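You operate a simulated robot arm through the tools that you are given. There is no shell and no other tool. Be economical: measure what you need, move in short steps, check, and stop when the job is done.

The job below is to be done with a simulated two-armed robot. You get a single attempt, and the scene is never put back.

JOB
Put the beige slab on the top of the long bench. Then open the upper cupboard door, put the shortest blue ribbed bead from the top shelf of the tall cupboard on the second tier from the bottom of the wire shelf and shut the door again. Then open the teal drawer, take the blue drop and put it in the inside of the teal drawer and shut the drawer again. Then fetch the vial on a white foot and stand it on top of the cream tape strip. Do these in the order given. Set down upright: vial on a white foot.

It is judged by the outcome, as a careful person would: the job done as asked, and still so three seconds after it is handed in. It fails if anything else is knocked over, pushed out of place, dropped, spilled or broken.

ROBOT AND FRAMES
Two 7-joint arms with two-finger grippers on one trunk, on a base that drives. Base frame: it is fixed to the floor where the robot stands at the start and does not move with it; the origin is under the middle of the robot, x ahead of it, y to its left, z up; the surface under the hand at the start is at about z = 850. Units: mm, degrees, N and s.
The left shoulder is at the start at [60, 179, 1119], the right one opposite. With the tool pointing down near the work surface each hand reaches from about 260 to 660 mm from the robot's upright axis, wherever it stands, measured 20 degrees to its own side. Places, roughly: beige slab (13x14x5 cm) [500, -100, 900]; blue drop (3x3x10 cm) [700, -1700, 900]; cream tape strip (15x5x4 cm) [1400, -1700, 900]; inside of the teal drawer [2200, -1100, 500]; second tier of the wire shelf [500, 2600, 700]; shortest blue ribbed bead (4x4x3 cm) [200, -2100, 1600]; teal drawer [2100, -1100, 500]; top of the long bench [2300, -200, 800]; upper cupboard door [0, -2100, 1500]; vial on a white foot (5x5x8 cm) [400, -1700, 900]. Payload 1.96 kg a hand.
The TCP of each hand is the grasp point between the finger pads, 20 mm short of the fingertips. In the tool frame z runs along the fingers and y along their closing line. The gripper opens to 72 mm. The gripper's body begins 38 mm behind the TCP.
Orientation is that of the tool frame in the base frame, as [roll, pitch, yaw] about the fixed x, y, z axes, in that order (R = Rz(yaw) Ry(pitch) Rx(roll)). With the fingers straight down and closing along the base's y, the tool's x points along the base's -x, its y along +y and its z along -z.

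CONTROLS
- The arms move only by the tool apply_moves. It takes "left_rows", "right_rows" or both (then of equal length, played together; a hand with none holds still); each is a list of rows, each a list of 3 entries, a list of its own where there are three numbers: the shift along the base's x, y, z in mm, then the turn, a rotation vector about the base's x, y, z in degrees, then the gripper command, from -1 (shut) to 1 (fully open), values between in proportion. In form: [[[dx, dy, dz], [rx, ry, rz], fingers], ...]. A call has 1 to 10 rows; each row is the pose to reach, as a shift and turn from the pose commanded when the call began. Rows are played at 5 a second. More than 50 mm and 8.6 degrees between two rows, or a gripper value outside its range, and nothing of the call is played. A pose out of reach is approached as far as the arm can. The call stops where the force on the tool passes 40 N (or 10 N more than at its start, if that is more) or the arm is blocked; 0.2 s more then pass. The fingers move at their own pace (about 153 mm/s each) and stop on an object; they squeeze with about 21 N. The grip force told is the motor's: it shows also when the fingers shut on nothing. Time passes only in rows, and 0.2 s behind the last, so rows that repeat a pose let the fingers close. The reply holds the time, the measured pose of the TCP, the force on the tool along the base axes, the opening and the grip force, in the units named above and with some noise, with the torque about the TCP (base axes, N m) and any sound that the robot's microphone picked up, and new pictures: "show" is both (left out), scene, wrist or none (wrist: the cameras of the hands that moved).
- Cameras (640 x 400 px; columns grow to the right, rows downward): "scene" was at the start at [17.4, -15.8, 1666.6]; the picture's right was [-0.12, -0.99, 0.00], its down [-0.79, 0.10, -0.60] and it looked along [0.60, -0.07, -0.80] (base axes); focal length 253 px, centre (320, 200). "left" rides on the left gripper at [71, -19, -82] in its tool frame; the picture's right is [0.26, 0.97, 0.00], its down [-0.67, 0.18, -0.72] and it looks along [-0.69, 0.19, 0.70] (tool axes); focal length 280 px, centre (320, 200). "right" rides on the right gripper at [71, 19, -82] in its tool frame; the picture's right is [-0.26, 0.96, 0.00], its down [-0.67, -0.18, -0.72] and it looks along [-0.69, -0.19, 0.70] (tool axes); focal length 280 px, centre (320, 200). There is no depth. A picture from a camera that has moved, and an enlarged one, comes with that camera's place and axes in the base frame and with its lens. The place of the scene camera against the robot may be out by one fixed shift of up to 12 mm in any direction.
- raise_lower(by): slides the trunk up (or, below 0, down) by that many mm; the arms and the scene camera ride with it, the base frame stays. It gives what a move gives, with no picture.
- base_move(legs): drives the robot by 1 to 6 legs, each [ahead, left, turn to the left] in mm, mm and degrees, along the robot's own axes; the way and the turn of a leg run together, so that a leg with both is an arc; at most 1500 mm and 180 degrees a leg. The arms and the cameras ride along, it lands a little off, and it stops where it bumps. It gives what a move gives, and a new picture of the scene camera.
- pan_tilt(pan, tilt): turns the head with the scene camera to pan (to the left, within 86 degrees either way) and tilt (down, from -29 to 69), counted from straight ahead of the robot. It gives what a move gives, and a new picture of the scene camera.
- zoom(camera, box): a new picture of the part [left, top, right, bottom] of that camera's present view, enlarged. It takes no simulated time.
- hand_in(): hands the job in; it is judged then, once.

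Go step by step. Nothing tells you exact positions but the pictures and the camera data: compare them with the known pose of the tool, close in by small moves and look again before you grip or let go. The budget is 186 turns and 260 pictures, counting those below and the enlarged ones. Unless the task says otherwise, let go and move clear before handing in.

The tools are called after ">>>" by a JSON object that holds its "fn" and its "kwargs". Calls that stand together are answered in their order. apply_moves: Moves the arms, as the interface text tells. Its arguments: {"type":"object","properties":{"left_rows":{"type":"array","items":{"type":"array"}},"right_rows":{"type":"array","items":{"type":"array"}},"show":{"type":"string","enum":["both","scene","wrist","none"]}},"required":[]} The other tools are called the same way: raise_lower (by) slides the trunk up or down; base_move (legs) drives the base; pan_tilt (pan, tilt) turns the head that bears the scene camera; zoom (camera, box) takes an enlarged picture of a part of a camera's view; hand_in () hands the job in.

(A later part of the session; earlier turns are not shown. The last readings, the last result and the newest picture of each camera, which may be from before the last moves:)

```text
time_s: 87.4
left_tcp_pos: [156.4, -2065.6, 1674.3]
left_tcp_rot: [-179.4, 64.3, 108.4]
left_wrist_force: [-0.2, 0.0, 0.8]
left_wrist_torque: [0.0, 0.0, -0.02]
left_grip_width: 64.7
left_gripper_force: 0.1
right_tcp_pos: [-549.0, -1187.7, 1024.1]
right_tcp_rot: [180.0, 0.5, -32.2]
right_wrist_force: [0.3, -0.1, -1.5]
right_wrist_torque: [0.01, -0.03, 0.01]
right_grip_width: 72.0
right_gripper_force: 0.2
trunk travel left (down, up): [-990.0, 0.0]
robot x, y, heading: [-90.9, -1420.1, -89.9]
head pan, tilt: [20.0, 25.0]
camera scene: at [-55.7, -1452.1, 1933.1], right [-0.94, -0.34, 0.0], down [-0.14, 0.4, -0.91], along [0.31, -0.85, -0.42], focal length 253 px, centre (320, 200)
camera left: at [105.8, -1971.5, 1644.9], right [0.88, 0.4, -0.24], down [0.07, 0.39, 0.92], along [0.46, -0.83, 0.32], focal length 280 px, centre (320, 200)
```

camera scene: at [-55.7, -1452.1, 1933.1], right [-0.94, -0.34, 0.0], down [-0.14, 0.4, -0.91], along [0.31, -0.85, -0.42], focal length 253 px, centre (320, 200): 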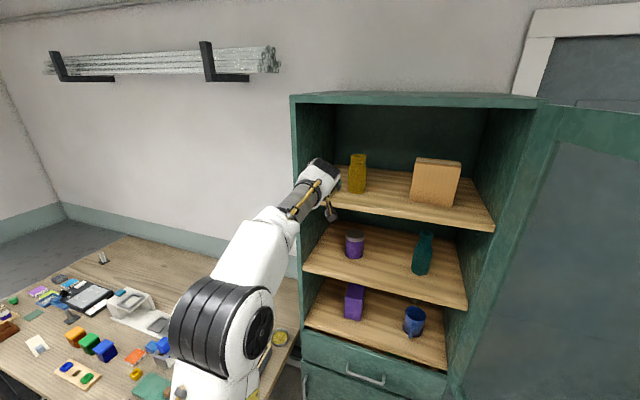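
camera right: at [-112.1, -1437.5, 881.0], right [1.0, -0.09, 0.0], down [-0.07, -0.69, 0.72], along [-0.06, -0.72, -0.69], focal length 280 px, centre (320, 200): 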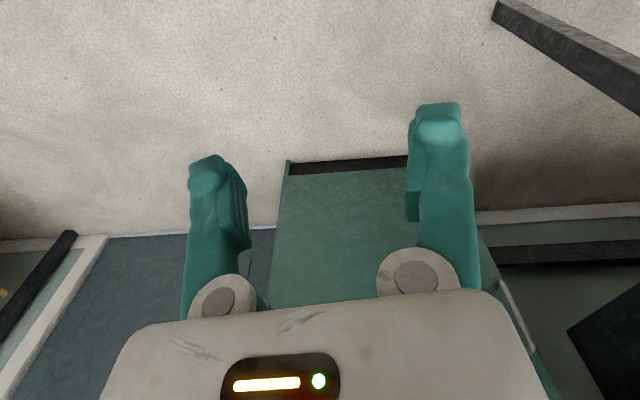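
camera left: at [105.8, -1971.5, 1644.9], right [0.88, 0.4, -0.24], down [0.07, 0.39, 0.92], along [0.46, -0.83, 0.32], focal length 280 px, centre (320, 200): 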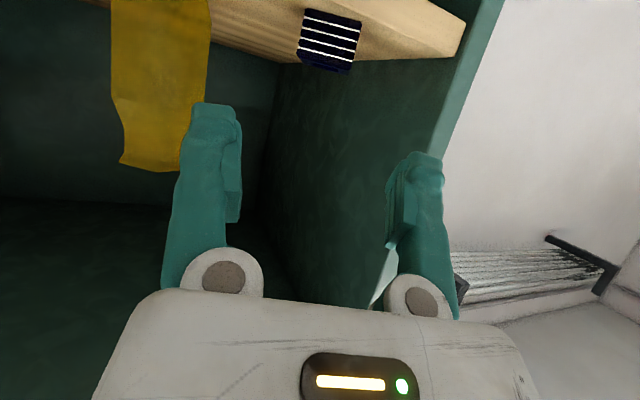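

The bead sits roughly on the approach line but a bit lower than I aimed. I'll advance partway and re-measure.

>>> {"fn": "apply_moves", "kwargs": {"left_rows": [[[10, -22, -15], [0, 0, 0], 0.8], [[20, -42, -32], [0, 0, 0], 0.8], [[20, -42, -32], [0, 0, 0], 0.8]], "show": "wrist"}}

>>> {"fn": "zoom", "kwargs": {"camera": "scene", "box": [280, 130, 380, 230]}}

```text
time_s: 88.2
left_tcp_pos: [175.2, -2104.8, 1642.2]
left_tcp_rot: [-179.5, 64.4, 108.3]
left_wrist_force: [0.6, 0.7, 0.3]
left_wrist_torque: [0.01, 0.03, 0.0]
left_grip_width: 64.6
left_gripper_force: 0.0
right_tcp_pos: [-549.5, -1185.9, 1023.3]
right_tcp_rot: [180.0, 0.6, -32.2]
right_wrist_force: [-0.2, -0.1, -1.1]
right_wrist_torque: [-0.03, -0.03, -0.03]
right_grip_width: 71.9
right_gripper_force: 0.0
trunk travel left (down, up): [-990.0, 0.0]
robot x, y, heading: [-91.8, -1416.9, -89.8]
head pan, tilt: [20.0, 25.0]
camera left: at [125.2, -2011.9, 1613.4], right [0.88, 0.4, -0.24], down [0.07, 0.39, 0.92], along [0.46, -0.83, 0.32], focal length 280 px, centre (320, 200)
```

left: 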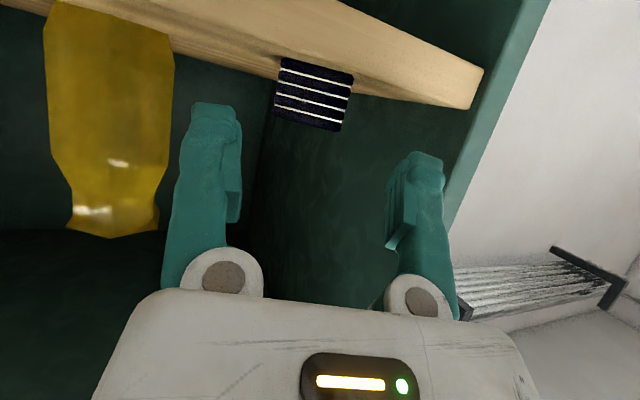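

```text
4.00 times, centred on (330, 180) of scene
camera zoom: at [-56.3, -1451.3, 1933.1], right [-0.94, -0.34, 0.0], down [-0.14, 0.4, -0.91], along [0.31, -0.85, -0.42], focal length 1012 px, centre (280, 280)
```

zoom: 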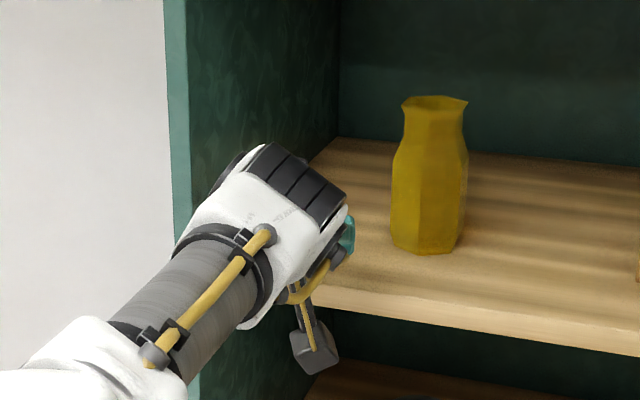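

The bead is straight ahead on the tool axis, about 70 mm away. I'll advance, keeping the fingertips just above the shelf.

>>> {"fn": "apply_moves", "kwargs": {"left_rows": [[[2, -18, -8], [0, 0, 0], 0.8], [[6, -34, -15], [0, 0, 0], 0.8], [[9, -46, -20], [0, 0, 0], 0.8], [[9, -46, -20], [0, 0, 0], 0.8]], "show": "wrist"}}

```text
time_s: 89.2
left_tcp_pos: [185.4, -2154.3, 1620.9]
left_tcp_rot: [-179.5, 64.4, 108.3]
left_wrist_force: [0.1, -0.3, 0.3]
left_wrist_torque: [-0.01, -0.01, 0.01]
left_grip_width: 64.7
left_gripper_force: 0.1
right_tcp_pos: [-548.7, -1187.7, 1025.6]
right_tcp_rot: [-179.9, 0.7, -32.2]
right_wrist_force: [0.0, -0.4, -0.1]
right_wrist_torque: [-0.02, -0.01, 0.04]
right_grip_width: 72.1
right_gripper_force: 0.0
trunk travel left (down, up): [-990.0, 0.0]
robot x, y, heading: [-86.1, -1418.7, -89.7]
head pan, tilt: [20.0, 25.0]
camera left: at [135.2, -2060.7, 1591.3], right [0.88, 0.4, -0.24], down [0.07, 0.39, 0.92], along [0.46, -0.83, 0.32], focal length 280 px, centre (320, 200)
```

left: 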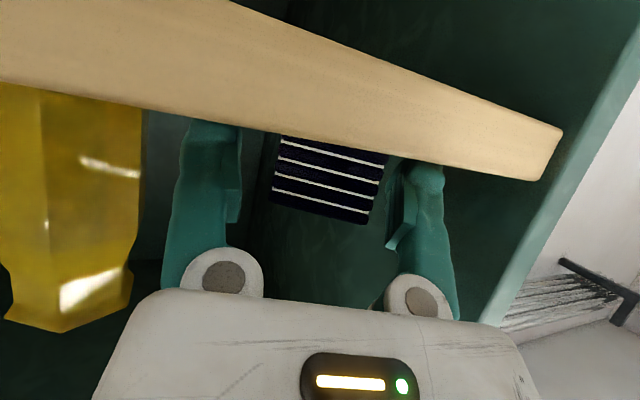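

The TCP is at the bead's front face. I'll go 17 mm deeper, 3 mm up, and close.

>>> {"fn": "apply_moves", "kwargs": {"left_rows": [[[3, -8, 3], [0, 0, 0], 0.8], [[6, -17, 3], [0, 0, 0], 0.8], [[6, -17, 3], [0, 0, 0], 0.1], [[6, -17, 3], [0, 0, 0], -0.5], [[6, -17, 3], [0, 0, 0], -1], [[6, -17, 3], [0, 0, 0], -1]], "show": "wrist"}}

```text
time_s: 90.6
left_tcp_pos: [192.3, -2165.4, 1618.2]
left_tcp_rot: [-179.5, 64.3, 108.2]
left_wrist_force: [-0.9, -0.4, -0.1]
left_wrist_torque: [-0.04, -0.01, 0.03]
left_grip_width: 24.0
left_gripper_force: 21.1
left hand out of reach, approached as far as the arm can: row 2, 3, 4, 5, 6
right_tcp_pos: [-548.8, -1188.5, 1024.0]
right_tcp_rot: [180.0, 0.7, -32.2]
right_wrist_force: [0.0, -0.3, 0.4]
right_wrist_torque: [-0.02, 0.0, -0.04]
right_grip_width: 72.0
right_gripper_force: 0.1
trunk travel left (down, up): [-990.0, 0.0]
robot x, y, heading: [-93.0, -1420.4, -90.0]
head pan, tilt: [20.0, 25.0]
camera left: at [142.3, -2072.7, 1588.7], right [0.88, 0.4, -0.24], down [0.07, 0.39, 0.92], along [0.46, -0.83, 0.32], focal length 280 px, centre (320, 200)
```

left: 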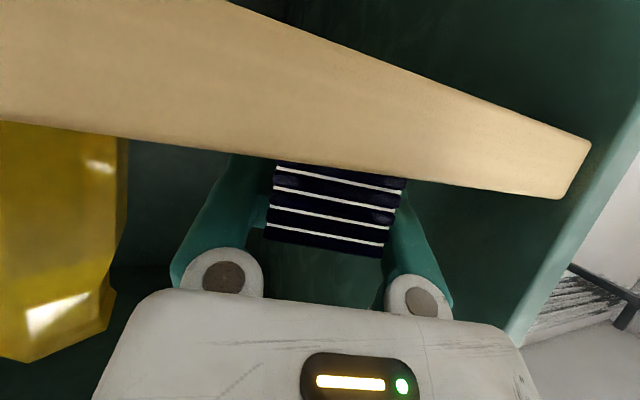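

The grip closed at 24 mm. I'll lift a few millimetres and check whether the bead is really held.

>>> {"fn": "apply_moves", "kwargs": {"left_rows": [[[0, 2, 6], [0, 0, 0], -1], [[-1, 6, 14], [0, 0, 0], -1], [[-2, 10, 20], [0, 0, 0], -1]], "show": "wrist"}}

>>> {"fn": "zoom", "kwargs": {"camera": "scene", "box": [280, 130, 380, 230]}}

```text
time_s: 91.4
left_tcp_pos: [190.7, -2155.0, 1637.9]
left_tcp_rot: [-179.4, 64.3, 108.3]
left_wrist_force: [-0.1, 0.5, -0.5]
left_wrist_torque: [0.01, -0.01, 0.02]
left_grip_width: 24.2
left_gripper_force: 20.9
right_tcp_pos: [-549.1, -1186.6, 1024.9]
right_tcp_rot: [179.9, 0.7, -32.3]
right_wrist_force: [-0.3, -0.3, -0.9]
right_wrist_torque: [-0.01, 0.01, 0.02]
right_grip_width: 71.9
right_gripper_force: 0.1
trunk travel left (down, up): [-990.0, 0.0]
robot x, y, heading: [-92.5, -1418.6, -90.2]
head pan, tilt: [20.0, 25.0]
camera left: at [140.3, -2062.1, 1608.9], right [0.88, 0.4, -0.24], down [0.07, 0.39, 0.92], along [0.46, -0.83, 0.32], focal length 280 px, centre (320, 200)
```

left: 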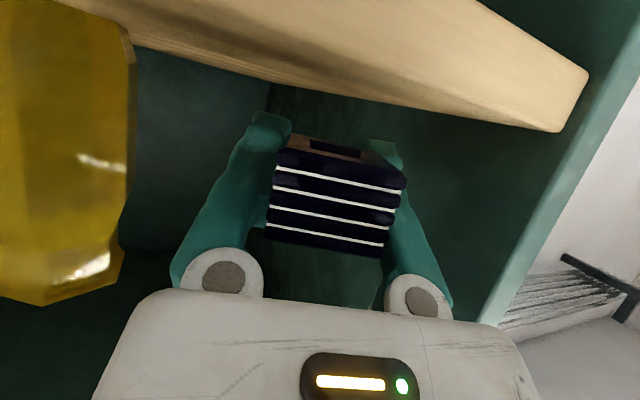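

```text
4.00 times, centred on (330, 180) of scene
camera zoom: at [-54.8, -1452.7, 1933.0], right [-0.94, -0.34, 0.0], down [-0.14, 0.4, -0.91], along [0.31, -0.85, -0.42], focal length 1012 px, centre (280, 280)
```

zoom: 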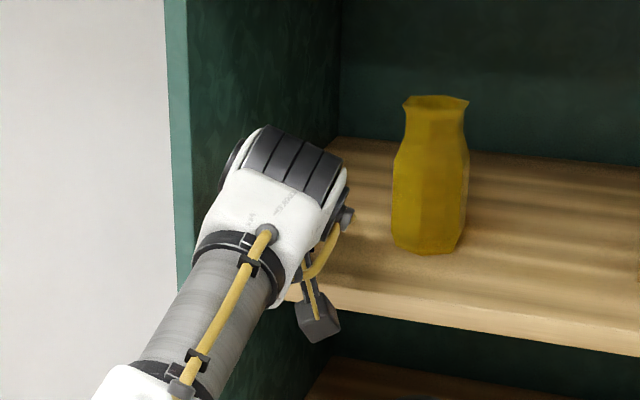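

The bead is held firmly between the fingers. I'll withdraw it from the cupboard.

>>> {"fn": "apply_moves", "kwargs": {"left_rows": [[[-8, 30, 8], [0, 0, 0], -1], [[-18, 62, 16], [0, 0, 0], -1], [[-30, 95, 20], [0, 0, 0], -1], [[-45, 130, 20], [0, 0, 0], -1], [[-60, 165, 10], [0, 0, 0], -1], [[-80, 205, 0], [0, 0, 0], -1], [[-95, 250, 0], [0, 0, 0], -1]], "show": "none"}}

>>> {"fn": "base_move", "kwargs": {"legs": [[-200, 0, 0]]}}

>>> {"fn": "pan_tilt", "kwargs": {"pan": -35, "tilt": 35}}

```text
time_s: 93.0
left_tcp_pos: [98.7, -1902.9, 1639.8]
left_tcp_rot: [-179.0, 64.5, 108.9]
left_wrist_force: [1.0, -0.2, -0.4]
left_wrist_torque: [-0.01, 0.05, -0.05]
left_grip_width: 23.9
left_gripper_force: 21.4
right_tcp_pos: [-546.8, -1186.3, 1025.3]
right_tcp_rot: [180.0, 0.8, -32.3]
right_wrist_force: [0.3, 0.5, -0.9]
right_wrist_torque: [-0.02, 0.02, 0.01]
right_grip_width: 71.8
right_gripper_force: 0.0
trunk travel left (down, up): [-990.0, 0.0]
robot x, y, heading: [-89.5, -1422.5, -89.9]
head pan, tilt: [20.0, 25.0]
```

```text
time_s: 94.6
left_tcp_pos: [92.7, -1713.9, 1637.1]
left_tcp_rot: [-179.6, 64.1, 108.4]
left_wrist_force: [-0.8, 0.2, -1.2]
left_wrist_torque: [0.0, -0.02, 0.01]
left_grip_width: 24.0
left_gripper_force: 20.7
right_tcp_pos: [-549.7, -994.6, 1024.9]
right_tcp_rot: [-179.8, 0.8, -32.1]
right_wrist_force: [0.2, -1.1, 0.0]
right_wrist_torque: [0.02, 0.02, -0.01]
right_grip_width: 72.0
right_gripper_force: 0.1
trunk travel left (down, up): [-990.0, 0.0]
robot x, y, heading: [-86.4, -1225.2, -89.8]
head pan, tilt: [20.0, 25.0]
camera scene: at [-55.8, -1261.6, 1932.9], right [-0.94, -0.34, 0.0], down [-0.15, 0.4, -0.91], along [0.31, -0.85, -0.43], focal length 253 px, centre (320, 200)
```

scene: 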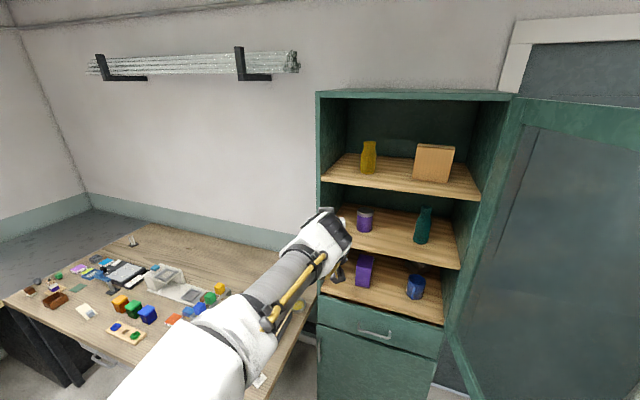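

```text
time_s: 95.8
left_tcp_pos: [95.6, -1709.1, 1638.8]
left_tcp_rot: [-179.4, 64.3, 108.5]
left_wrist_force: [0.5, -0.1, -0.6]
left_wrist_torque: [-0.01, 0.03, 0.0]
left_grip_width: 24.2
left_gripper_force: 21.1
right_tcp_pos: [-548.9, -991.0, 1025.6]
right_tcp_rot: [-179.9, 0.6, -32.1]
right_wrist_force: [1.0, 0.4, -0.4]
right_wrist_torque: [0.02, 0.02, 0.0]
right_grip_width: 72.1
right_gripper_force: 0.1
trunk travel left (down, up): [-990.0, 0.0]
robot x, y, heading: [-88.8, -1222.1, -89.9]
head pan, tilt: [-35.0, 35.0]
camera scene: at [-137.4, -1242.4, 1917.3], right [-0.82, 0.57, 0.0], down [0.33, 0.47, -0.82], along [-0.47, -0.67, -0.57], focal length 253 px, centre (320, 200)
```

scene: 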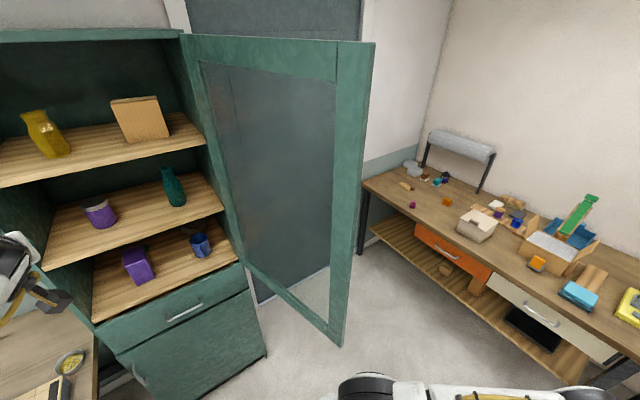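

The door's free edge is at about (-448, -1539), so it's at roughly 104°. I'll lower the trunk and bring the right hand round on the outer side to push the door shut.

>>> {"fn": "raise_lower", "kwargs": {"by": -225}}

>>> {"fn": "apply_moves", "kwargs": {"right_rows": [[[-15, -26, 15], [0, 0, 8.2], 1], [[-30, -52, 30], [0, 0, 16.4], 1], [[-40, -78, 45], [0, 0, 24.6], 1], [[-50, -104, 60], [0, 0, 32.8], 1], [[-55, -130, 75], [0, 0, 41], 1], [[-60, -156, 90], [0, 0, 49.2], 1], [[-65, -182, 105], [0, 0, 57.4], 1], [[-65, -208, 120], [0, 0, 65.6], 1], [[-65, -234, 135], [0, 0, 73.8], 1], [[-65, -260, 150], [0, 0, 82], 1]], "show": "scene"}}

```text
time_s: 98.2
left_tcp_pos: [95.2, -1707.7, 1413.8]
left_tcp_rot: [-179.5, 64.2, 108.5]
left_wrist_force: [-0.5, -0.8, -1.1]
left_wrist_torque: [-0.03, 0.02, 0.02]
left_grip_width: 23.9
left_gripper_force: 20.8
right_tcp_pos: [-549.2, -990.6, 800.1]
right_tcp_rot: [179.9, 0.7, -32.0]
right_wrist_force: [0.4, 0.6, 0.7]
right_wrist_torque: [0.02, 0.0, -0.02]
right_grip_width: 71.9
right_gripper_force: 0.1
trunk travel left (down, up): [-765.0, 225.0]
robot x, y, heading: [-92.2, -1220.4, -90.0]
head pan, tilt: [-35.0, 35.0]
```

```text
time_s: 100.4
left_tcp_pos: [93.6, -1709.0, 1413.3]
left_tcp_rot: [-179.5, 64.2, 108.6]
left_wrist_force: [-1.3, 0.5, -0.1]
left_wrist_torque: [0.02, 0.0, -0.02]
left_grip_width: 23.9
left_gripper_force: 20.4
right_tcp_pos: [-613.9, -1251.4, 948.8]
right_tcp_rot: [180.0, 0.6, 50.0]
right_wrist_force: [-0.1, -0.4, -0.4]
right_wrist_torque: [0.02, 0.02, 0.01]
right_grip_width: 72.2
right_gripper_force: 0.0
trunk travel left (down, up): [-765.0, 225.0]
robot x, y, heading: [-90.1, -1222.8, -90.0]
head pan, tilt: [-35.0, 35.0]
camera scene: at [-136.9, -1242.2, 1692.2], right [-0.82, 0.57, 0.0], down [0.33, 0.47, -0.82], along [-0.47, -0.67, -0.57], focal length 253 px, centre (320, 200)
```

scene: 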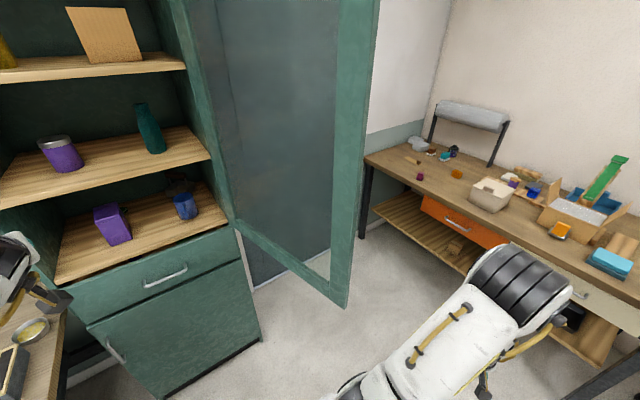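

>>> {"fn": "apply_moves", "kwargs": {"right_rows": [[[0, -20, 10], [0, 0, 8], 0], [[0, -40, 20], [0, 0, 16], -1], [[0, -60, 30], [0, 0, 24], -1], [[0, -80, 40], [0, 0, 32], -1], [[0, -100, 50], [0, 0, 40], -1]], "show": "none"}}

>>> {"fn": "apply_moves", "kwargs": {"right_rows": [[[0, -10, 5], [-8.5, 0, 0], -1], [[0, -20, 10], [-17, 0, 0], -1], [[0, -30, 15], [-25.5, 0, 0], -1], [[0, -40, 20], [-34, 0, 0], -1], [[0, -50, 25], [-42.5, 0, 0], -1], [[0, -60, 30], [-51, 0, 0], -1], [[0, -70, 35], [-59.5, 0, 0], -1], [[0, -80, 40], [-68, 0, 0], -1], [[0, -90, 45], [-76.5, 0, 0], -1], [[0, -100, 50], [-85, 0, 0], -1]], "show": "scene"}}

```text
time_s: 101.6
left_tcp_pos: [94.4, -1708.0, 1413.5]
left_tcp_rot: [-179.5, 64.2, 108.5]
left_wrist_force: [0.9, 0.2, 0.1]
left_wrist_torque: [-0.03, -0.01, -0.04]
left_grip_width: 23.8
left_gripper_force: 21.1
right_tcp_pos: [-613.7, -1349.6, 999.9]
right_tcp_rot: [-179.9, 0.6, 90.1]
right_wrist_force: [-0.6, 0.3, 0.0]
right_wrist_torque: [-0.01, -0.03, -0.02]
right_grip_width: 0.1
right_gripper_force: 21.0
trunk travel left (down, up): [-765.0, 225.0]
robot x, y, heading: [-87.4, -1220.8, -89.8]
head pan, tilt: [-35.0, 35.0]
```

```text
time_s: 103.8
left_tcp_pos: [92.8, -1708.3, 1413.4]
left_tcp_rot: [-179.6, 64.3, 108.4]
left_wrist_force: [-0.4, 0.8, -0.4]
left_wrist_torque: [-0.02, -0.01, 0.01]
left_grip_width: 23.7
left_gripper_force: 20.8
right_tcp_pos: [-617.3, -1471.1, 1044.0]
right_tcp_rot: [178.3, 85.7, 88.2]
right_wrist_force: [0.2, 0.0, 0.1]
right_wrist_torque: [-0.03, 0.0, 0.02]
right_grip_width: 0.0
right_gripper_force: 21.0
right hand out of reach, approached as far as the arm can: row 10
trunk travel left (down, up): [-765.0, 225.0]
robot x, y, heading: [-89.4, -1223.5, -89.7]
head pan, tilt: [-35.0, 35.0]
camera scene: at [-138.9, -1241.6, 1692.3], right [-0.82, 0.57, 0.0], down [0.33, 0.47, -0.82], along [-0.47, -0.67, -0.57], focal length 253 px, centre (320, 200)
```

scene: 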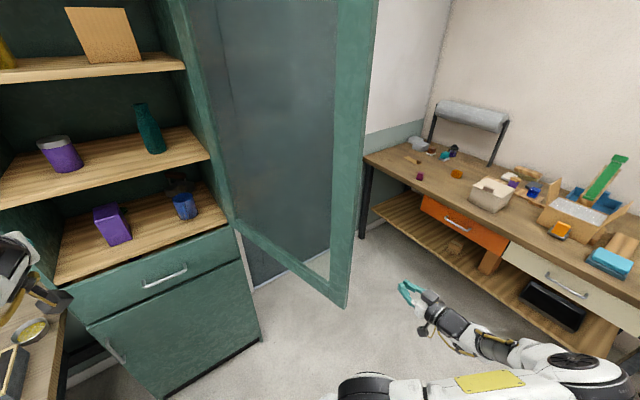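

The right hand is outside the door edge. I'll advance beside it and begin pressing in +x.

>>> {"fn": "apply_moves", "kwargs": {"right_rows": [[[0, -42, 5], [-4, 0, 0], -1], [[0, -84, 8], [-4, 0, 0], -1], [[0, -126, 10], [-4, 0, 0], -1], [[0, -165, 12], [-4, 0, 0], -1], [[45, -165, 12], [-4, 0, 0], -1], [[80, -165, 12], [-4, 0, 0], -1], [[105, -165, 12], [-4, 0, 0], -1], [[125, -165, 12], [-4, 0, 0], -1], [[145, -165, 12], [-4, 0, 0], -1], [[165, -165, 12], [-4, 0, 0], -1]], "show": "scene"}}

```text
time_s: 106.0
left_tcp_pos: [96.2, -1707.4, 1412.1]
left_tcp_rot: [-179.5, 64.3, 108.5]
left_wrist_force: [-0.5, -0.2, -0.3]
left_wrist_torque: [-0.02, -0.02, 0.0]
left_grip_width: 23.8
left_gripper_force: 21.2
right_tcp_pos: [-475.3, -1674.5, 1056.8]
right_tcp_rot: [169.6, 89.5, 79.8]
right_wrist_force: [0.1, 0.3, 0.0]
right_wrist_torque: [-0.02, -0.01, -0.03]
right_grip_width: 0.0
right_gripper_force: 21.5
right hand out of reach, approached as far as the arm can: row 7, 8, 9, 10
trunk travel left (down, up): [-765.0, 225.0]
robot x, y, heading: [-89.3, -1220.1, -89.8]
head pan, tilt: [-35.0, 35.0]
camera scene: at [-137.3, -1241.5, 1692.3], right [-0.82, 0.57, 0.0], down [0.33, 0.47, -0.82], along [-0.47, -0.67, -0.57], focal length 253 px, centre (320, 200)
```

scene: 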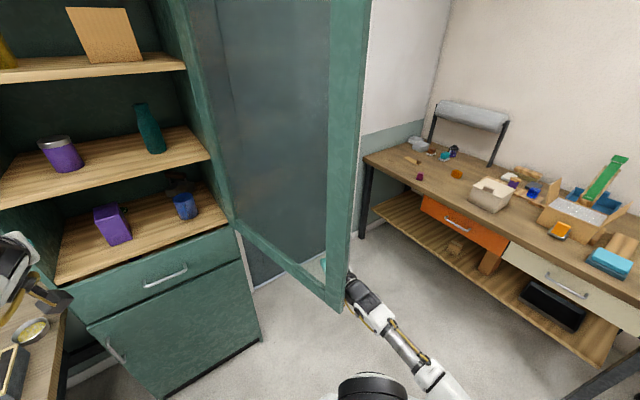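

The arm is at its folding limit here, so I'll push by moving the base left instead.

>>> {"fn": "base_move", "kwargs": {"legs": [[0, 130, 0]]}}

```text
time_s: 107.3
left_tcp_pos: [227.7, -1707.9, 1412.4]
left_tcp_rot: [-179.6, 64.3, 108.5]
left_wrist_force: [0.1, -0.1, -0.8]
left_wrist_torque: [-0.04, 0.0, 0.02]
left_grip_width: 24.0
left_gripper_force: 21.3
right_tcp_pos: [-343.8, -1674.6, 1056.3]
right_tcp_rot: [161.9, 89.6, 72.2]
right_wrist_force: [-0.2, 0.4, -0.2]
right_wrist_torque: [-0.02, -0.02, 0.0]
right_grip_width: 0.0
right_gripper_force: 21.2
trunk travel left (down, up): [-765.0, 225.0]
robot x, y, heading: [43.1, -1220.6, -89.6]
head pan, tilt: [-35.0, 35.0]
camera scene: at [-7.6, -1240.7, 1692.2], right [-0.82, 0.57, 0.0], down [0.33, 0.47, -0.82], along [-0.47, -0.67, -0.57], focal length 253 px, centre (320, 200)
```

scene: 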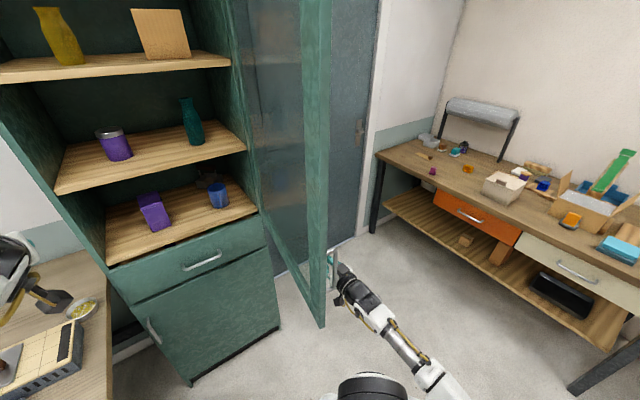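

The door is following. I'll push a bit farther the same way.

>>> {"fn": "base_move", "kwargs": {"legs": [[0, 140, 0]]}}

```text
time_s: 108.6
left_tcp_pos: [364.7, -1706.3, 1414.3]
left_tcp_rot: [-179.7, 64.3, 108.6]
left_wrist_force: [-0.5, 0.4, -0.5]
left_wrist_torque: [-0.01, 0.01, -0.01]
left_grip_width: 23.6
left_gripper_force: 21.3
right_tcp_pos: [-206.4, -1674.8, 1056.6]
right_tcp_rot: [162.5, 89.7, 72.9]
right_wrist_force: [1.3, -0.4, 0.2]
right_wrist_torque: [0.01, 0.02, 0.0]
right_grip_width: 0.1
right_gripper_force: 21.1
trunk travel left (down, up): [-765.0, 225.0]
robot x, y, heading: [180.7, -1220.6, -89.7]
head pan, tilt: [-35.0, 35.0]
camera scene: at [131.2, -1239.9, 1692.2], right [-0.82, 0.57, 0.0], down [0.33, 0.47, -0.82], along [-0.47, -0.67, -0.57], focal length 253 px, centre (320, 200)
```

scene: 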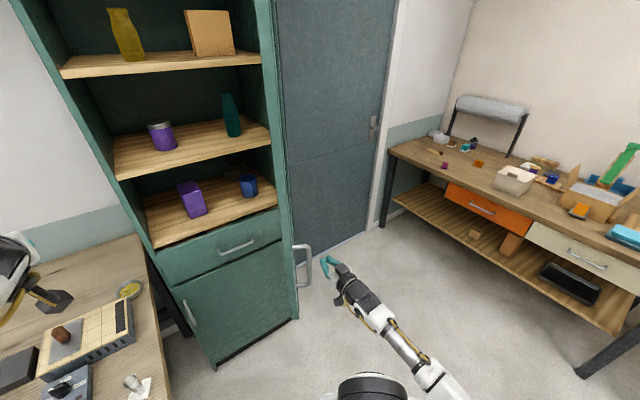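

The door is at about 64° and nearly edge-on to the camera. Next I'll push its bottom rail along the closing arc with the right fingertips.

>>> {"fn": "apply_moves", "kwargs": {"right_rows": [[[40, -10, 0], [0, 0, 0], -1], [[75, -20, 0], [0, 0, 0], -1], [[105, -30, 0], [0, 0, 0], -1], [[130, -48, 0], [0, 0, 0], -1], [[155, -66, 0], [0, 0, 0], -1], [[180, -87, 0], [0, 0, 0], -1], [[203, -110, 0], [0, 0, 0], -1], [[225, -138, 0], [0, 0, 0], -1], [[243, -165, 0], [0, 0, 0], -1], [[258, -192, 0], [0, 0, 0], -1]], "show": "scene"}}

```text
time_s: 110.8
left_tcp_pos: [366.7, -1706.5, 1414.0]
left_tcp_rot: [-179.4, 64.2, 108.6]
left_wrist_force: [0.4, -0.2, 0.4]
left_wrist_torque: [0.02, 0.02, 0.01]
left_grip_width: 23.8
left_gripper_force: 21.1
right_tcp_pos: [53.3, -1867.8, 1053.6]
right_tcp_rot: [166.7, 89.8, 76.9]
right_wrist_force: [0.3, 0.6, -0.2]
right_wrist_torque: [0.01, -0.04, -0.03]
right_grip_width: 0.1
right_gripper_force: 20.8
trunk travel left (down, up): [-765.0, 225.0]
robot x, y, heading: [177.9, -1218.1, -89.5]
head pan, tilt: [-35.0, 35.0]
camera scene: at [133.5, -1241.3, 1692.3], right [-0.82, 0.57, 0.0], down [0.33, 0.47, -0.82], along [-0.47, -0.67, -0.57], focal length 253 px, centre (320, 200)
```

scene: 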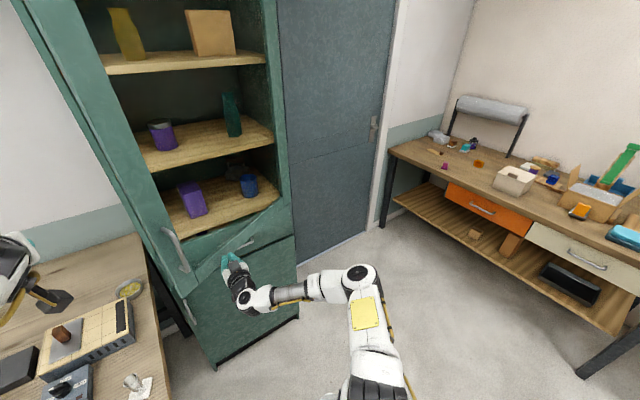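

>>> {"fn": "apply_moves", "kwargs": {"right_rows": [[[12, -28, 2], [0, 0, 0], -1], [[22, -56, 3], [0, 0, 0], -1], [[31, -84, 3], [0, 0, 0], -1], [[39, -112, 3], [0, 0, 0], -1], [[45, -138, 3], [0, 0, 0], -1], [[50, -163, 3], [0, 0, 0], -1], [[54, -183, 3], [0, 0, 0], -1], [[57, -198, 3], [0, 0, 0], -1], [[58, -208, 3], [0, 0, 0], -1], [[58, -214, 3], [0, 0, 0], -1]], "show": "scene"}}

```text
time_s: 113.0
left_tcp_pos: [364.1, -1706.9, 1413.0]
left_tcp_rot: [-179.5, 64.3, 108.8]
left_wrist_force: [1.5, 0.0, -0.3]
left_wrist_torque: [-0.01, 0.01, -0.02]
left_grip_width: 23.7
left_gripper_force: 21.0
right_tcp_pos: [101.4, -2024.7, 1062.5]
right_tcp_rot: [166.6, 89.7, 77.0]
right_wrist_force: [0.2, -0.6, -0.2]
right_wrist_torque: [-0.02, 0.0, -0.01]
right_grip_width: 0.0
right_gripper_force: 21.1
right hand out of reach, approached as far as the arm can: row 6, 7, 8, 9, 10
trunk travel left (down, up): [-765.0, 225.0]
robot x, y, heading: [179.0, -1223.2, -89.6]
head pan, tilt: [-35.0, 35.0]
camera scene: at [132.1, -1240.0, 1692.3], right [-0.82, 0.57, 0.0], down [0.33, 0.47, -0.82], along [-0.47, -0.67, -0.57], focal length 253 px, centre (320, 200)
```

scene: 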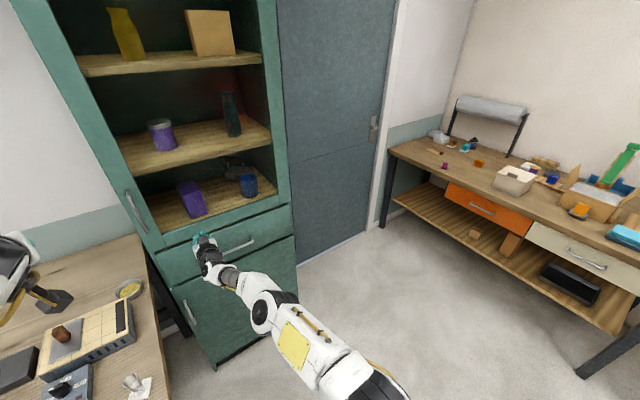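

The arm has run out of reach with the door almost shut. I'll drive forward a little and finish with the arm.

>>> {"fn": "base_move", "kwargs": {"legs": [[35, 0, 0]]}}

>>> {"fn": "apply_moves", "kwargs": {"right_rows": [[[0, -8, 0], [0, 0, 0], -1], [[0, -16, 0], [0, 0, 0], -1], [[0, -24, 0], [0, 0, 0], -1], [[0, -30, 0], [0, 0, 0], -1]], "show": "scene"}}

```text
time_s: 113.9
left_tcp_pos: [365.2, -1738.3, 1414.9]
left_tcp_rot: [-179.3, 64.5, 108.6]
left_wrist_force: [-0.4, 0.5, -0.4]
left_wrist_torque: [-0.02, -0.01, 0.02]
left_grip_width: 23.3
left_gripper_force: 21.0
right_tcp_pos: [102.3, -2055.8, 1065.3]
right_tcp_rot: [157.6, 89.8, 67.9]
right_wrist_force: [0.5, 0.0, -0.5]
right_wrist_torque: [0.05, 0.03, 0.02]
right_grip_width: 0.0
right_gripper_force: 21.2
trunk travel left (down, up): [-765.0, 225.0]
robot x, y, heading: [181.6, -1257.8, -89.8]
head pan, tilt: [-35.0, 35.0]
camera scene: at [132.5, -1269.7, 1692.4], right [-0.82, 0.57, 0.0], down [0.33, 0.47, -0.82], along [-0.47, -0.67, -0.57], focal length 253 px, centre (320, 200)
```

scene: 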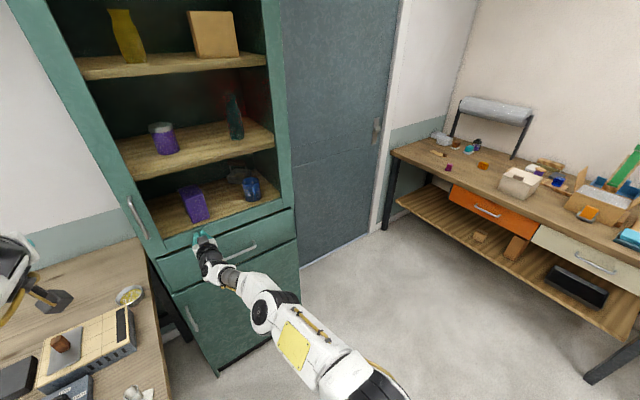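

```text
time_s: 114.9
left_tcp_pos: [366.1, -1739.5, 1414.3]
left_tcp_rot: [-179.4, 64.4, 108.6]
left_wrist_force: [0.4, 0.6, 0.0]
left_wrist_torque: [0.0, -0.04, -0.02]
left_grip_width: 23.6
left_gripper_force: 20.7
right_tcp_pos: [96.8, -2059.9, 1060.6]
right_tcp_rot: [167.9, 89.7, 78.1]
right_wrist_force: [-0.3, -0.1, 0.4]
right_wrist_torque: [0.03, 0.02, 0.0]
right_grip_width: 0.1
right_gripper_force: 20.9
right hand out of reach, approached as far as the arm can: row 1, 2, 3, 4
trunk travel left (down, up): [-765.0, 225.0]
robot x, y, heading: [176.9, -1256.3, -89.5]
head pan, tilt: [-35.0, 35.0]
camera scene: at [132.4, -1273.4, 1692.3], right [-0.82, 0.57, 0.0], down [0.33, 0.47, -0.82], along [-0.47, -0.67, -0.57], focal length 253 px, centre (320, 200)
```

scene: 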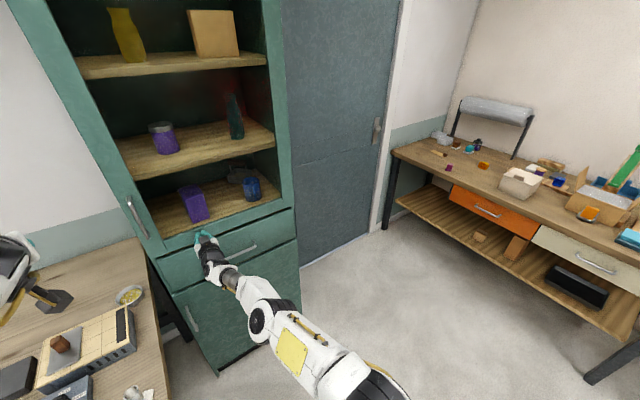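

>>> {"fn": "base_move", "kwargs": {"legs": [[20, 0, 0]]}}

>>> {"fn": "zoom", "kwargs": {"camera": "scene", "box": [90, 140, 310, 300]}}

```text
time_s: 115.8
left_tcp_pos: [365.8, -1753.3, 1414.4]
left_tcp_rot: [-179.4, 64.5, 108.6]
left_wrist_force: [0.4, 0.1, -0.6]
left_wrist_torque: [-0.04, 0.0, 0.01]
left_grip_width: 23.7
left_gripper_force: 20.4
right_tcp_pos: [96.1, -2074.4, 1060.5]
right_tcp_rot: [93.5, 89.8, 3.6]
right_wrist_force: [-0.2, 17.1, 5.2]
right_wrist_torque: [-0.1, -0.07, -0.03]
right_grip_width: 6.0
right_gripper_force: 29.9
trunk travel left (down, up): [-765.0, 225.0]
robot x, y, heading: [180.3, -1273.0, -89.8]
head pan, tilt: [-35.0, 35.0]
stopped in leg 1: the force on the tool passed its limit at 585 N (the readings are from after the stop); the commanded pose is now the measured one
camera scene: at [132.7, -1285.5, 1692.3], right [-0.82, 0.57, 0.0], down [0.33, 0.47, -0.82], along [-0.47, -0.67, -0.57], focal length 253 px, centre (320, 200)
```

scene: 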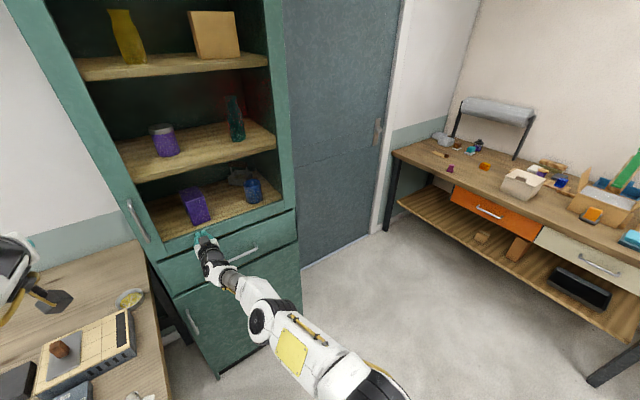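

```text
2.50 times, centred on (200, 220) of scene
camera zoom: at [132.7, -1285.5, 1692.3], right [-0.82, 0.57, 0.0], down [0.33, 0.47, -0.82], along [-0.47, -0.67, -0.57], focal length 632 px, centre (620, 150)
```

zoom: 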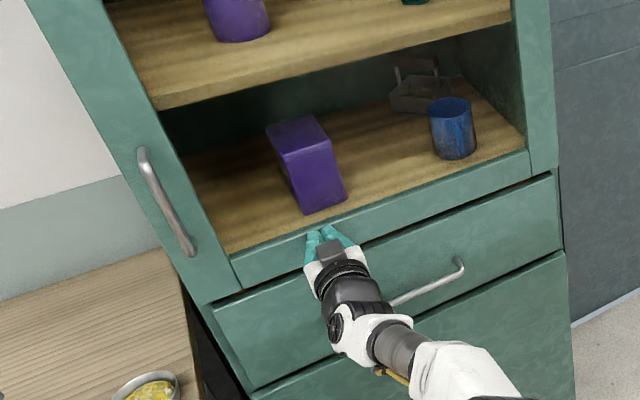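

The door is closed flush. I'll pull the right hand back and back the base away, then look for the route to the wire shelf.

>>> {"fn": "apply_moves", "kwargs": {"right_rows": [[[0, 30, 0], [0, 0, 0], -1], [[-10, 70, 0], [0, 0, 0], -1], [[-25, 115, 0], [0, 0, 0], -1], [[-40, 160, 0], [0, 0, 0], -1], [[-55, 205, 0], [0, 0, 0], -1], [[-70, 250, 0], [0, 0, 0], -1], [[-85, 290, 0], [0, 0, 0], -1]], "left_rows": [[[-20, 20, 0], [0, 0, 0], -1], [[-40, 40, 0], [0, 0, 0], -1], [[-60, 60, 0], [0, 0, 0], -1], [[-80, 60, 0], [0, 0, 0], -1], [[-100, 60, 0], [0, 0, 0], -1], [[-120, 60, 0], [0, 0, 0], -1], [[-120, 60, 0], [0, 0, 0], -1]], "show": "none"}}

>>> {"fn": "base_move", "kwargs": {"legs": [[-320, 0, 0], [0, -250, 0], [0, 0, 170]]}}

>>> {"fn": "pan_tilt", "kwargs": {"pan": 0, "tilt": 25}}

```text
time_s: 117.4
left_tcp_pos: [245.2, -1700.9, 1411.9]
left_tcp_rot: [-179.5, 64.2, 108.5]
left_wrist_force: [0.0, 0.8, -0.6]
left_wrist_torque: [-0.01, 0.0, 0.01]
left_grip_width: 23.5
left_gripper_force: 21.3
left hand out of reach, approached as far as the arm can: row 1, 2, 3, 4, 5
right_tcp_pos: [12.3, -1783.7, 1055.9]
right_tcp_rot: [167.9, 89.9, 78.1]
right_wrist_force: [-0.1, 0.2, -0.1]
right_wrist_torque: [-0.03, -0.01, 0.02]
right_grip_width: 0.0
right_gripper_force: 29.7
trunk travel left (down, up): [-765.0, 225.0]
robot x, y, heading: [177.9, -1274.4, -89.6]
head pan, tilt: [-35.0, 35.0]
```

```text
time_s: 127.9
left_tcp_pos: [-65.9, -523.0, 1410.2]
left_tcp_rot: [-179.7, 64.2, -81.3]
left_wrist_force: [0.5, -0.3, -0.5]
left_wrist_torque: [0.0, -0.04, -0.01]
left_grip_width: 23.9
left_gripper_force: 20.5
right_tcp_pos: [179.7, -477.8, 1057.0]
right_tcp_rot: [165.7, 89.7, -113.9]
right_wrist_force: [-0.1, 0.0, -0.2]
right_wrist_torque: [-0.02, -0.01, -0.01]
right_grip_width: 0.0
right_gripper_force: 29.2
trunk travel left (down, up): [-765.0, 225.0]
robot x, y, heading: [-71.9, -954.2, 80.7]
head pan, tilt: [-35.0, 35.0]
camera scene: at [-17.0, -958.0, 1692.3], right [0.71, -0.7, 0.0], down [-0.4, -0.41, -0.82], along [0.57, 0.58, -0.57], focal length 253 px, centre (320, 200)
```

scene: 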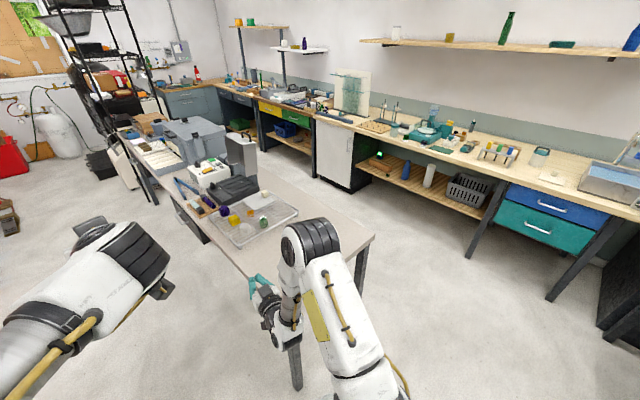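

```text
time_s: 128.9
left_tcp_pos: [-65.5, -522.0, 1411.5]
left_tcp_rot: [-179.6, 64.2, -81.4]
left_wrist_force: [0.2, -0.5, -0.1]
left_wrist_torque: [0.0, -0.02, -0.03]
left_grip_width: 23.5
left_gripper_force: 21.3
right_tcp_pos: [179.7, -478.5, 1058.0]
right_tcp_rot: [165.4, 89.7, -114.2]
right_wrist_force: [0.2, 0.4, -0.4]
right_wrist_torque: [-0.01, 0.02, 0.01]
right_grip_width: 0.0
right_gripper_force: 29.2
trunk travel left (down, up): [-765.0, 225.0]
robot x, y, heading: [-71.0, -952.8, 80.6]
head pan, tilt: [0.0, 25.0]
camera scene: at [-63.4, -929.9, 1708.0], right [0.99, -0.17, 0.0], down [-0.07, -0.42, -0.91], along [0.15, 0.89, -0.42], focal length 253 px, centre (320, 200)
```

scene: 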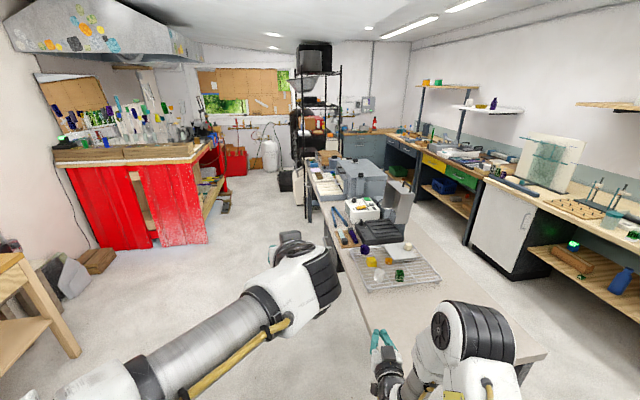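

The black wire shelf stands past the far end of the table, with free floor on the left. I'll zoom in on it.

>>> {"fn": "zoom", "kwargs": {"camera": "scene", "box": [230, 30, 430, 220]}}

```text
2.11 times, centred on (330, 125) of scene
camera zoom: at [-63.4, -929.9, 1708.0], right [0.99, -0.17, 0.0], down [-0.07, -0.42, -0.91], along [0.15, 0.89, -0.42], focal length 532 px, centre (299, 358)
```

zoom: 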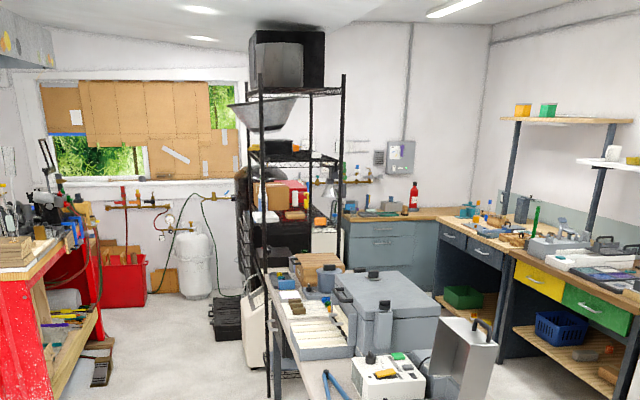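

>>> {"fn": "base_move", "kwargs": {"legs": [[0, 280, 9.4], [1500, 0, 0], [500, 0, 0]]}}

>>> {"fn": "pan_tilt", "kwargs": {"pan": -35, "tilt": 25}}

```text
time_s: 140.4
left_tcp_pos: [-440.0, 1499.1, 1411.7]
left_tcp_rot: [-179.7, 64.2, -71.0]
left_wrist_force: [0.2, 0.0, -0.8]
left_wrist_torque: [0.0, 0.0, -0.02]
left_grip_width: 23.7
left_gripper_force: 20.7
right_tcp_pos: [-207.7, 1587.2, 1057.6]
right_tcp_rot: [165.6, 89.7, -103.8]
right_wrist_force: [-0.3, -0.3, 0.5]
right_wrist_torque: [-0.03, 0.01, -0.02]
right_grip_width: 0.2
right_gripper_force: 30.1
trunk travel left (down, up): [-765.0, 225.0]
robot x, y, heading: [-371.5, 1074.8, 90.6]
head pan, tilt: [0.0, 25.0]
camera scene: at [-367.7, 1098.1, 1708.0], right [1.0, 0.01, 0.0], down [0.01, -0.42, -0.91], along [-0.01, 0.91, -0.42], focal length 253 px, centre (320, 200)
```

scene: 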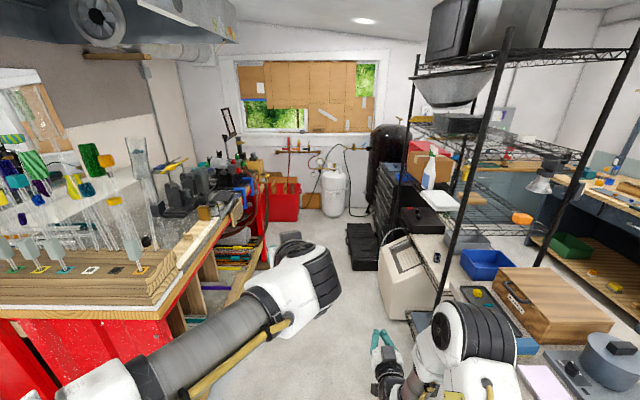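

```text
time_s: 141.4
left_tcp_pos: [-439.4, 1499.1, 1412.4]
left_tcp_rot: [-179.7, 64.2, -71.0]
left_wrist_force: [-0.7, 0.1, -0.2]
left_wrist_torque: [0.01, 0.02, -0.01]
left_grip_width: 23.7
left_gripper_force: 21.0
right_tcp_pos: [-208.2, 1586.6, 1056.7]
right_tcp_rot: [166.9, 89.8, -102.4]
right_wrist_force: [-1.0, 0.4, 0.3]
right_wrist_torque: [-0.01, -0.03, 0.01]
right_grip_width: 0.0
right_gripper_force: 29.6
trunk travel left (down, up): [-765.0, 225.0]
robot x, y, heading: [-370.5, 1074.9, 90.9]
head pan, tilt: [-35.0, 25.0]
camera scene: at [-314.7, 1082.3, 1708.0], right [0.83, -0.56, 0.0], down [-0.24, -0.35, -0.91], along [0.51, 0.75, -0.42], focal length 253 px, centre (320, 200)
```

scene: 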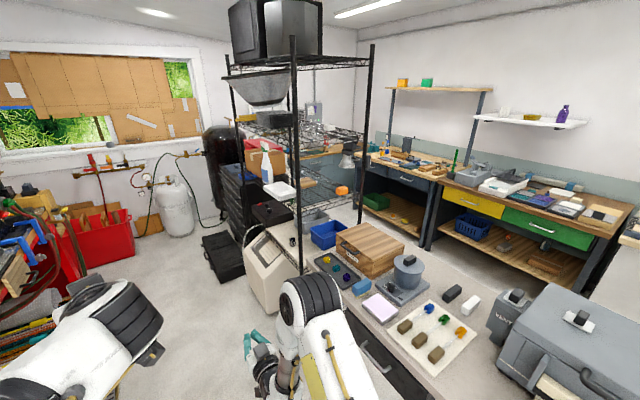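

I'll move up alongside the shelf and turn to face it.

>>> {"fn": "base_move", "kwargs": {"legs": [[800, 60, 0], [0, 0, -50]]}}

>>> {"fn": "pan_tilt", "kwargs": {"pan": 0, "tilt": 35}}

```text
time_s: 147.9
left_tcp_pos: [-158.4, 2195.2, 1410.5]
left_tcp_rot: [-179.6, 64.2, -120.2]
left_wrist_force: [-0.4, 0.6, -0.5]
left_wrist_torque: [0.02, -0.03, -0.05]
left_grip_width: 23.7
left_gripper_force: 21.6
right_tcp_pos: [58.3, 2075.6, 1056.3]
right_tcp_rot: [166.4, 89.7, -152.2]
right_wrist_force: [-0.2, -0.5, 0.5]
right_wrist_torque: [-0.03, 0.0, 0.0]
right_grip_width: 0.0
right_gripper_force: 29.4
trunk travel left (down, up): [-765.0, 225.0]
robot x, y, heading: [-439.5, 1866.4, 41.3]
head pan, tilt: [-35.0, 25.0]
camera scene: at [-387.9, 1827.9, 1708.0], right [0.11, -0.99, 0.0], down [-0.42, -0.05, -0.91], along [0.9, 0.1, -0.42], focal length 253 px, centre (320, 200)
```

scene: 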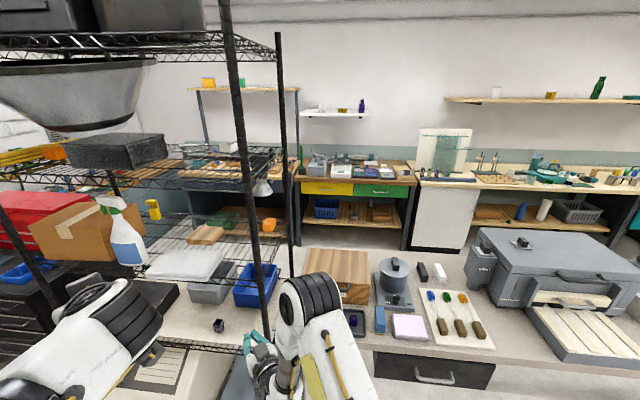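

```text
time_s: 148.9
left_tcp_pos: [-160.0, 2194.4, 1411.7]
left_tcp_rot: [-179.6, 64.3, -120.4]
left_wrist_force: [0.3, 0.2, -1.2]
left_wrist_torque: [0.03, 0.0, -0.02]
left_grip_width: 23.8
left_gripper_force: 21.1
right_tcp_pos: [58.3, 2074.6, 1056.1]
right_tcp_rot: [166.4, 89.7, -152.3]
right_wrist_force: [-0.3, -0.3, 0.7]
right_wrist_torque: [-0.01, 0.01, 0.03]
right_grip_width: 0.0
right_gripper_force: 29.5
trunk travel left (down, up): [-765.0, 225.0]
robot x, y, heading: [-436.2, 1864.8, 41.4]
head pan, tilt: [0.0, 35.0]
camera scene: at [-413.3, 1875.7, 1692.3], right [0.66, -0.75, 0.0], down [-0.43, -0.38, -0.82], along [0.61, 0.54, -0.57], focal length 253 px, centre (320, 200)
```

scene: 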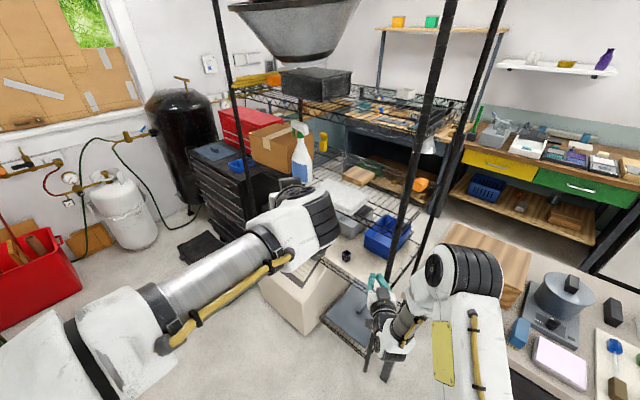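

I see the shelf's long front facing -x at about x = 316. I'll square up to it to see the tiers.

>>> {"fn": "base_move", "kwargs": {"legs": [[0, 0, -41.4], [0, 430, 0]]}}

>>> {"fn": "apply_moves", "kwargs": {"left_rows": [[[-10, 40, -10], [0, 0, 0], -1], [[-20, 80, -20], [0, 0, 0], -1], [[-30, 120, -30], [0, 0, 0], -1], [[-30, 160, -40], [0, 0, 0], -1], [[-30, 200, -40], [0, 0, 0], -1]], "show": "none"}}

>>> {"fn": "pan_tilt", "kwargs": {"pan": 0, "tilt": 42}}

```text
time_s: 153.5
left_tcp_pos: [-11.2, 2361.5, 1411.7]
left_tcp_rot: [-179.5, 64.1, -161.6]
left_wrist_force: [0.4, -1.1, -0.4]
left_wrist_torque: [0.02, -0.01, -0.01]
left_grip_width: 23.3
left_gripper_force: 21.1
right_tcp_pos: [71.4, 2127.8, 1056.1]
right_tcp_rot: [164.4, 89.6, 164.6]
right_wrist_force: [-0.7, 0.9, 0.0]
right_wrist_torque: [-0.01, -0.03, -0.02]
right_grip_width: 0.2
right_gripper_force: 30.1
trunk travel left (down, up): [-765.0, 225.0]
robot x, y, heading: [-438.5, 2296.0, 0.2]
head pan, tilt: [0.0, 35.0]
camera scene: at [-408.7, 2289.5, 1692.3], right [0.0, -1.0, 0.0], down [-0.57, 0.0, -0.82], along [0.82, 0.0, -0.57], focal length 253 px, centre (320, 200)
```

scene: 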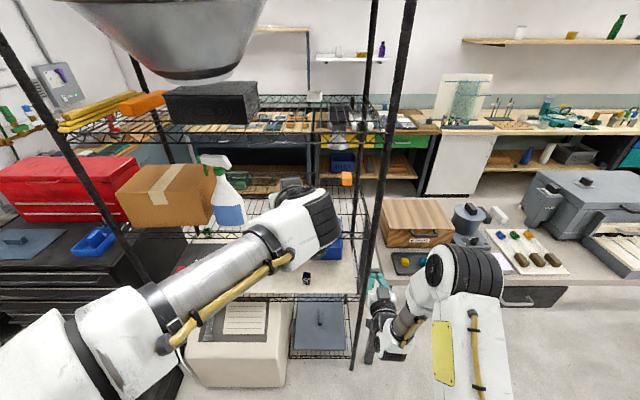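

```text
time_s: 154.7
left_tcp_pos: [17.1, 2426.4, 1330.2]
left_tcp_rot: [-179.7, 66.0, -161.0]
left_wrist_force: [-0.7, -0.2, -0.9]
left_wrist_torque: [0.02, -0.01, -0.01]
left_grip_width: 23.7
left_gripper_force: 20.9
left hand out of reach, approached as far as the arm can: row 1, 2, 3, 4, 5
right_tcp_pos: [73.6, 2130.8, 1057.4]
right_tcp_rot: [-173.7, 89.7, -173.6]
right_wrist_force: [0.8, 0.0, 0.1]
right_wrist_torque: [0.0, 0.03, -0.04]
right_grip_width: 0.1
right_gripper_force: 29.8
trunk travel left (down, up): [-765.0, 225.0]
robot x, y, heading: [-440.3, 2293.9, 0.0]
head pan, tilt: [0.0, 35.0]
```

```text
time_s: 155.3
left_tcp_pos: [15.3, 2422.5, 1330.7]
left_tcp_rot: [-180.0, 66.1, -161.3]
left_wrist_force: [0.6, 0.8, -0.5]
left_wrist_torque: [0.01, -0.01, -0.02]
left_grip_width: 23.8
left_gripper_force: 21.1
right_tcp_pos: [72.3, 2127.3, 1057.8]
right_tcp_rot: [166.3, 89.6, 166.3]
right_wrist_force: [-0.5, -0.3, -0.4]
right_wrist_torque: [0.01, 0.01, -0.01]
right_grip_width: 0.0
right_gripper_force: 29.2
trunk travel left (down, up): [-765.0, 225.0]
robot x, y, heading: [-437.7, 2297.0, 0.5]
head pan, tilt: [0.0, 42.0]
camera scene: at [-413.3, 2289.8, 1681.8], right [0.0, -1.0, 0.0], down [-0.67, 0.0, -0.74], along [0.74, 0.0, -0.67], focal length 253 px, centre (320, 200)
```

scene: 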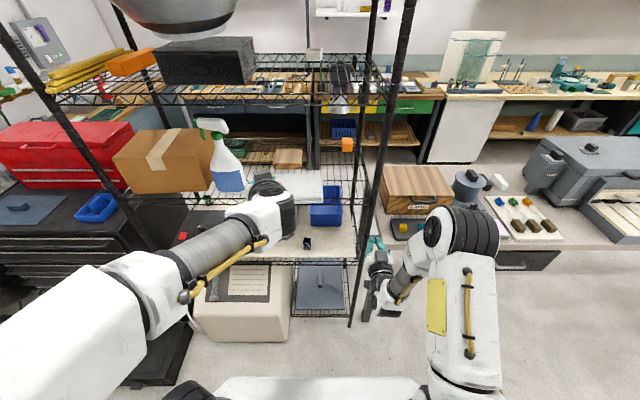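

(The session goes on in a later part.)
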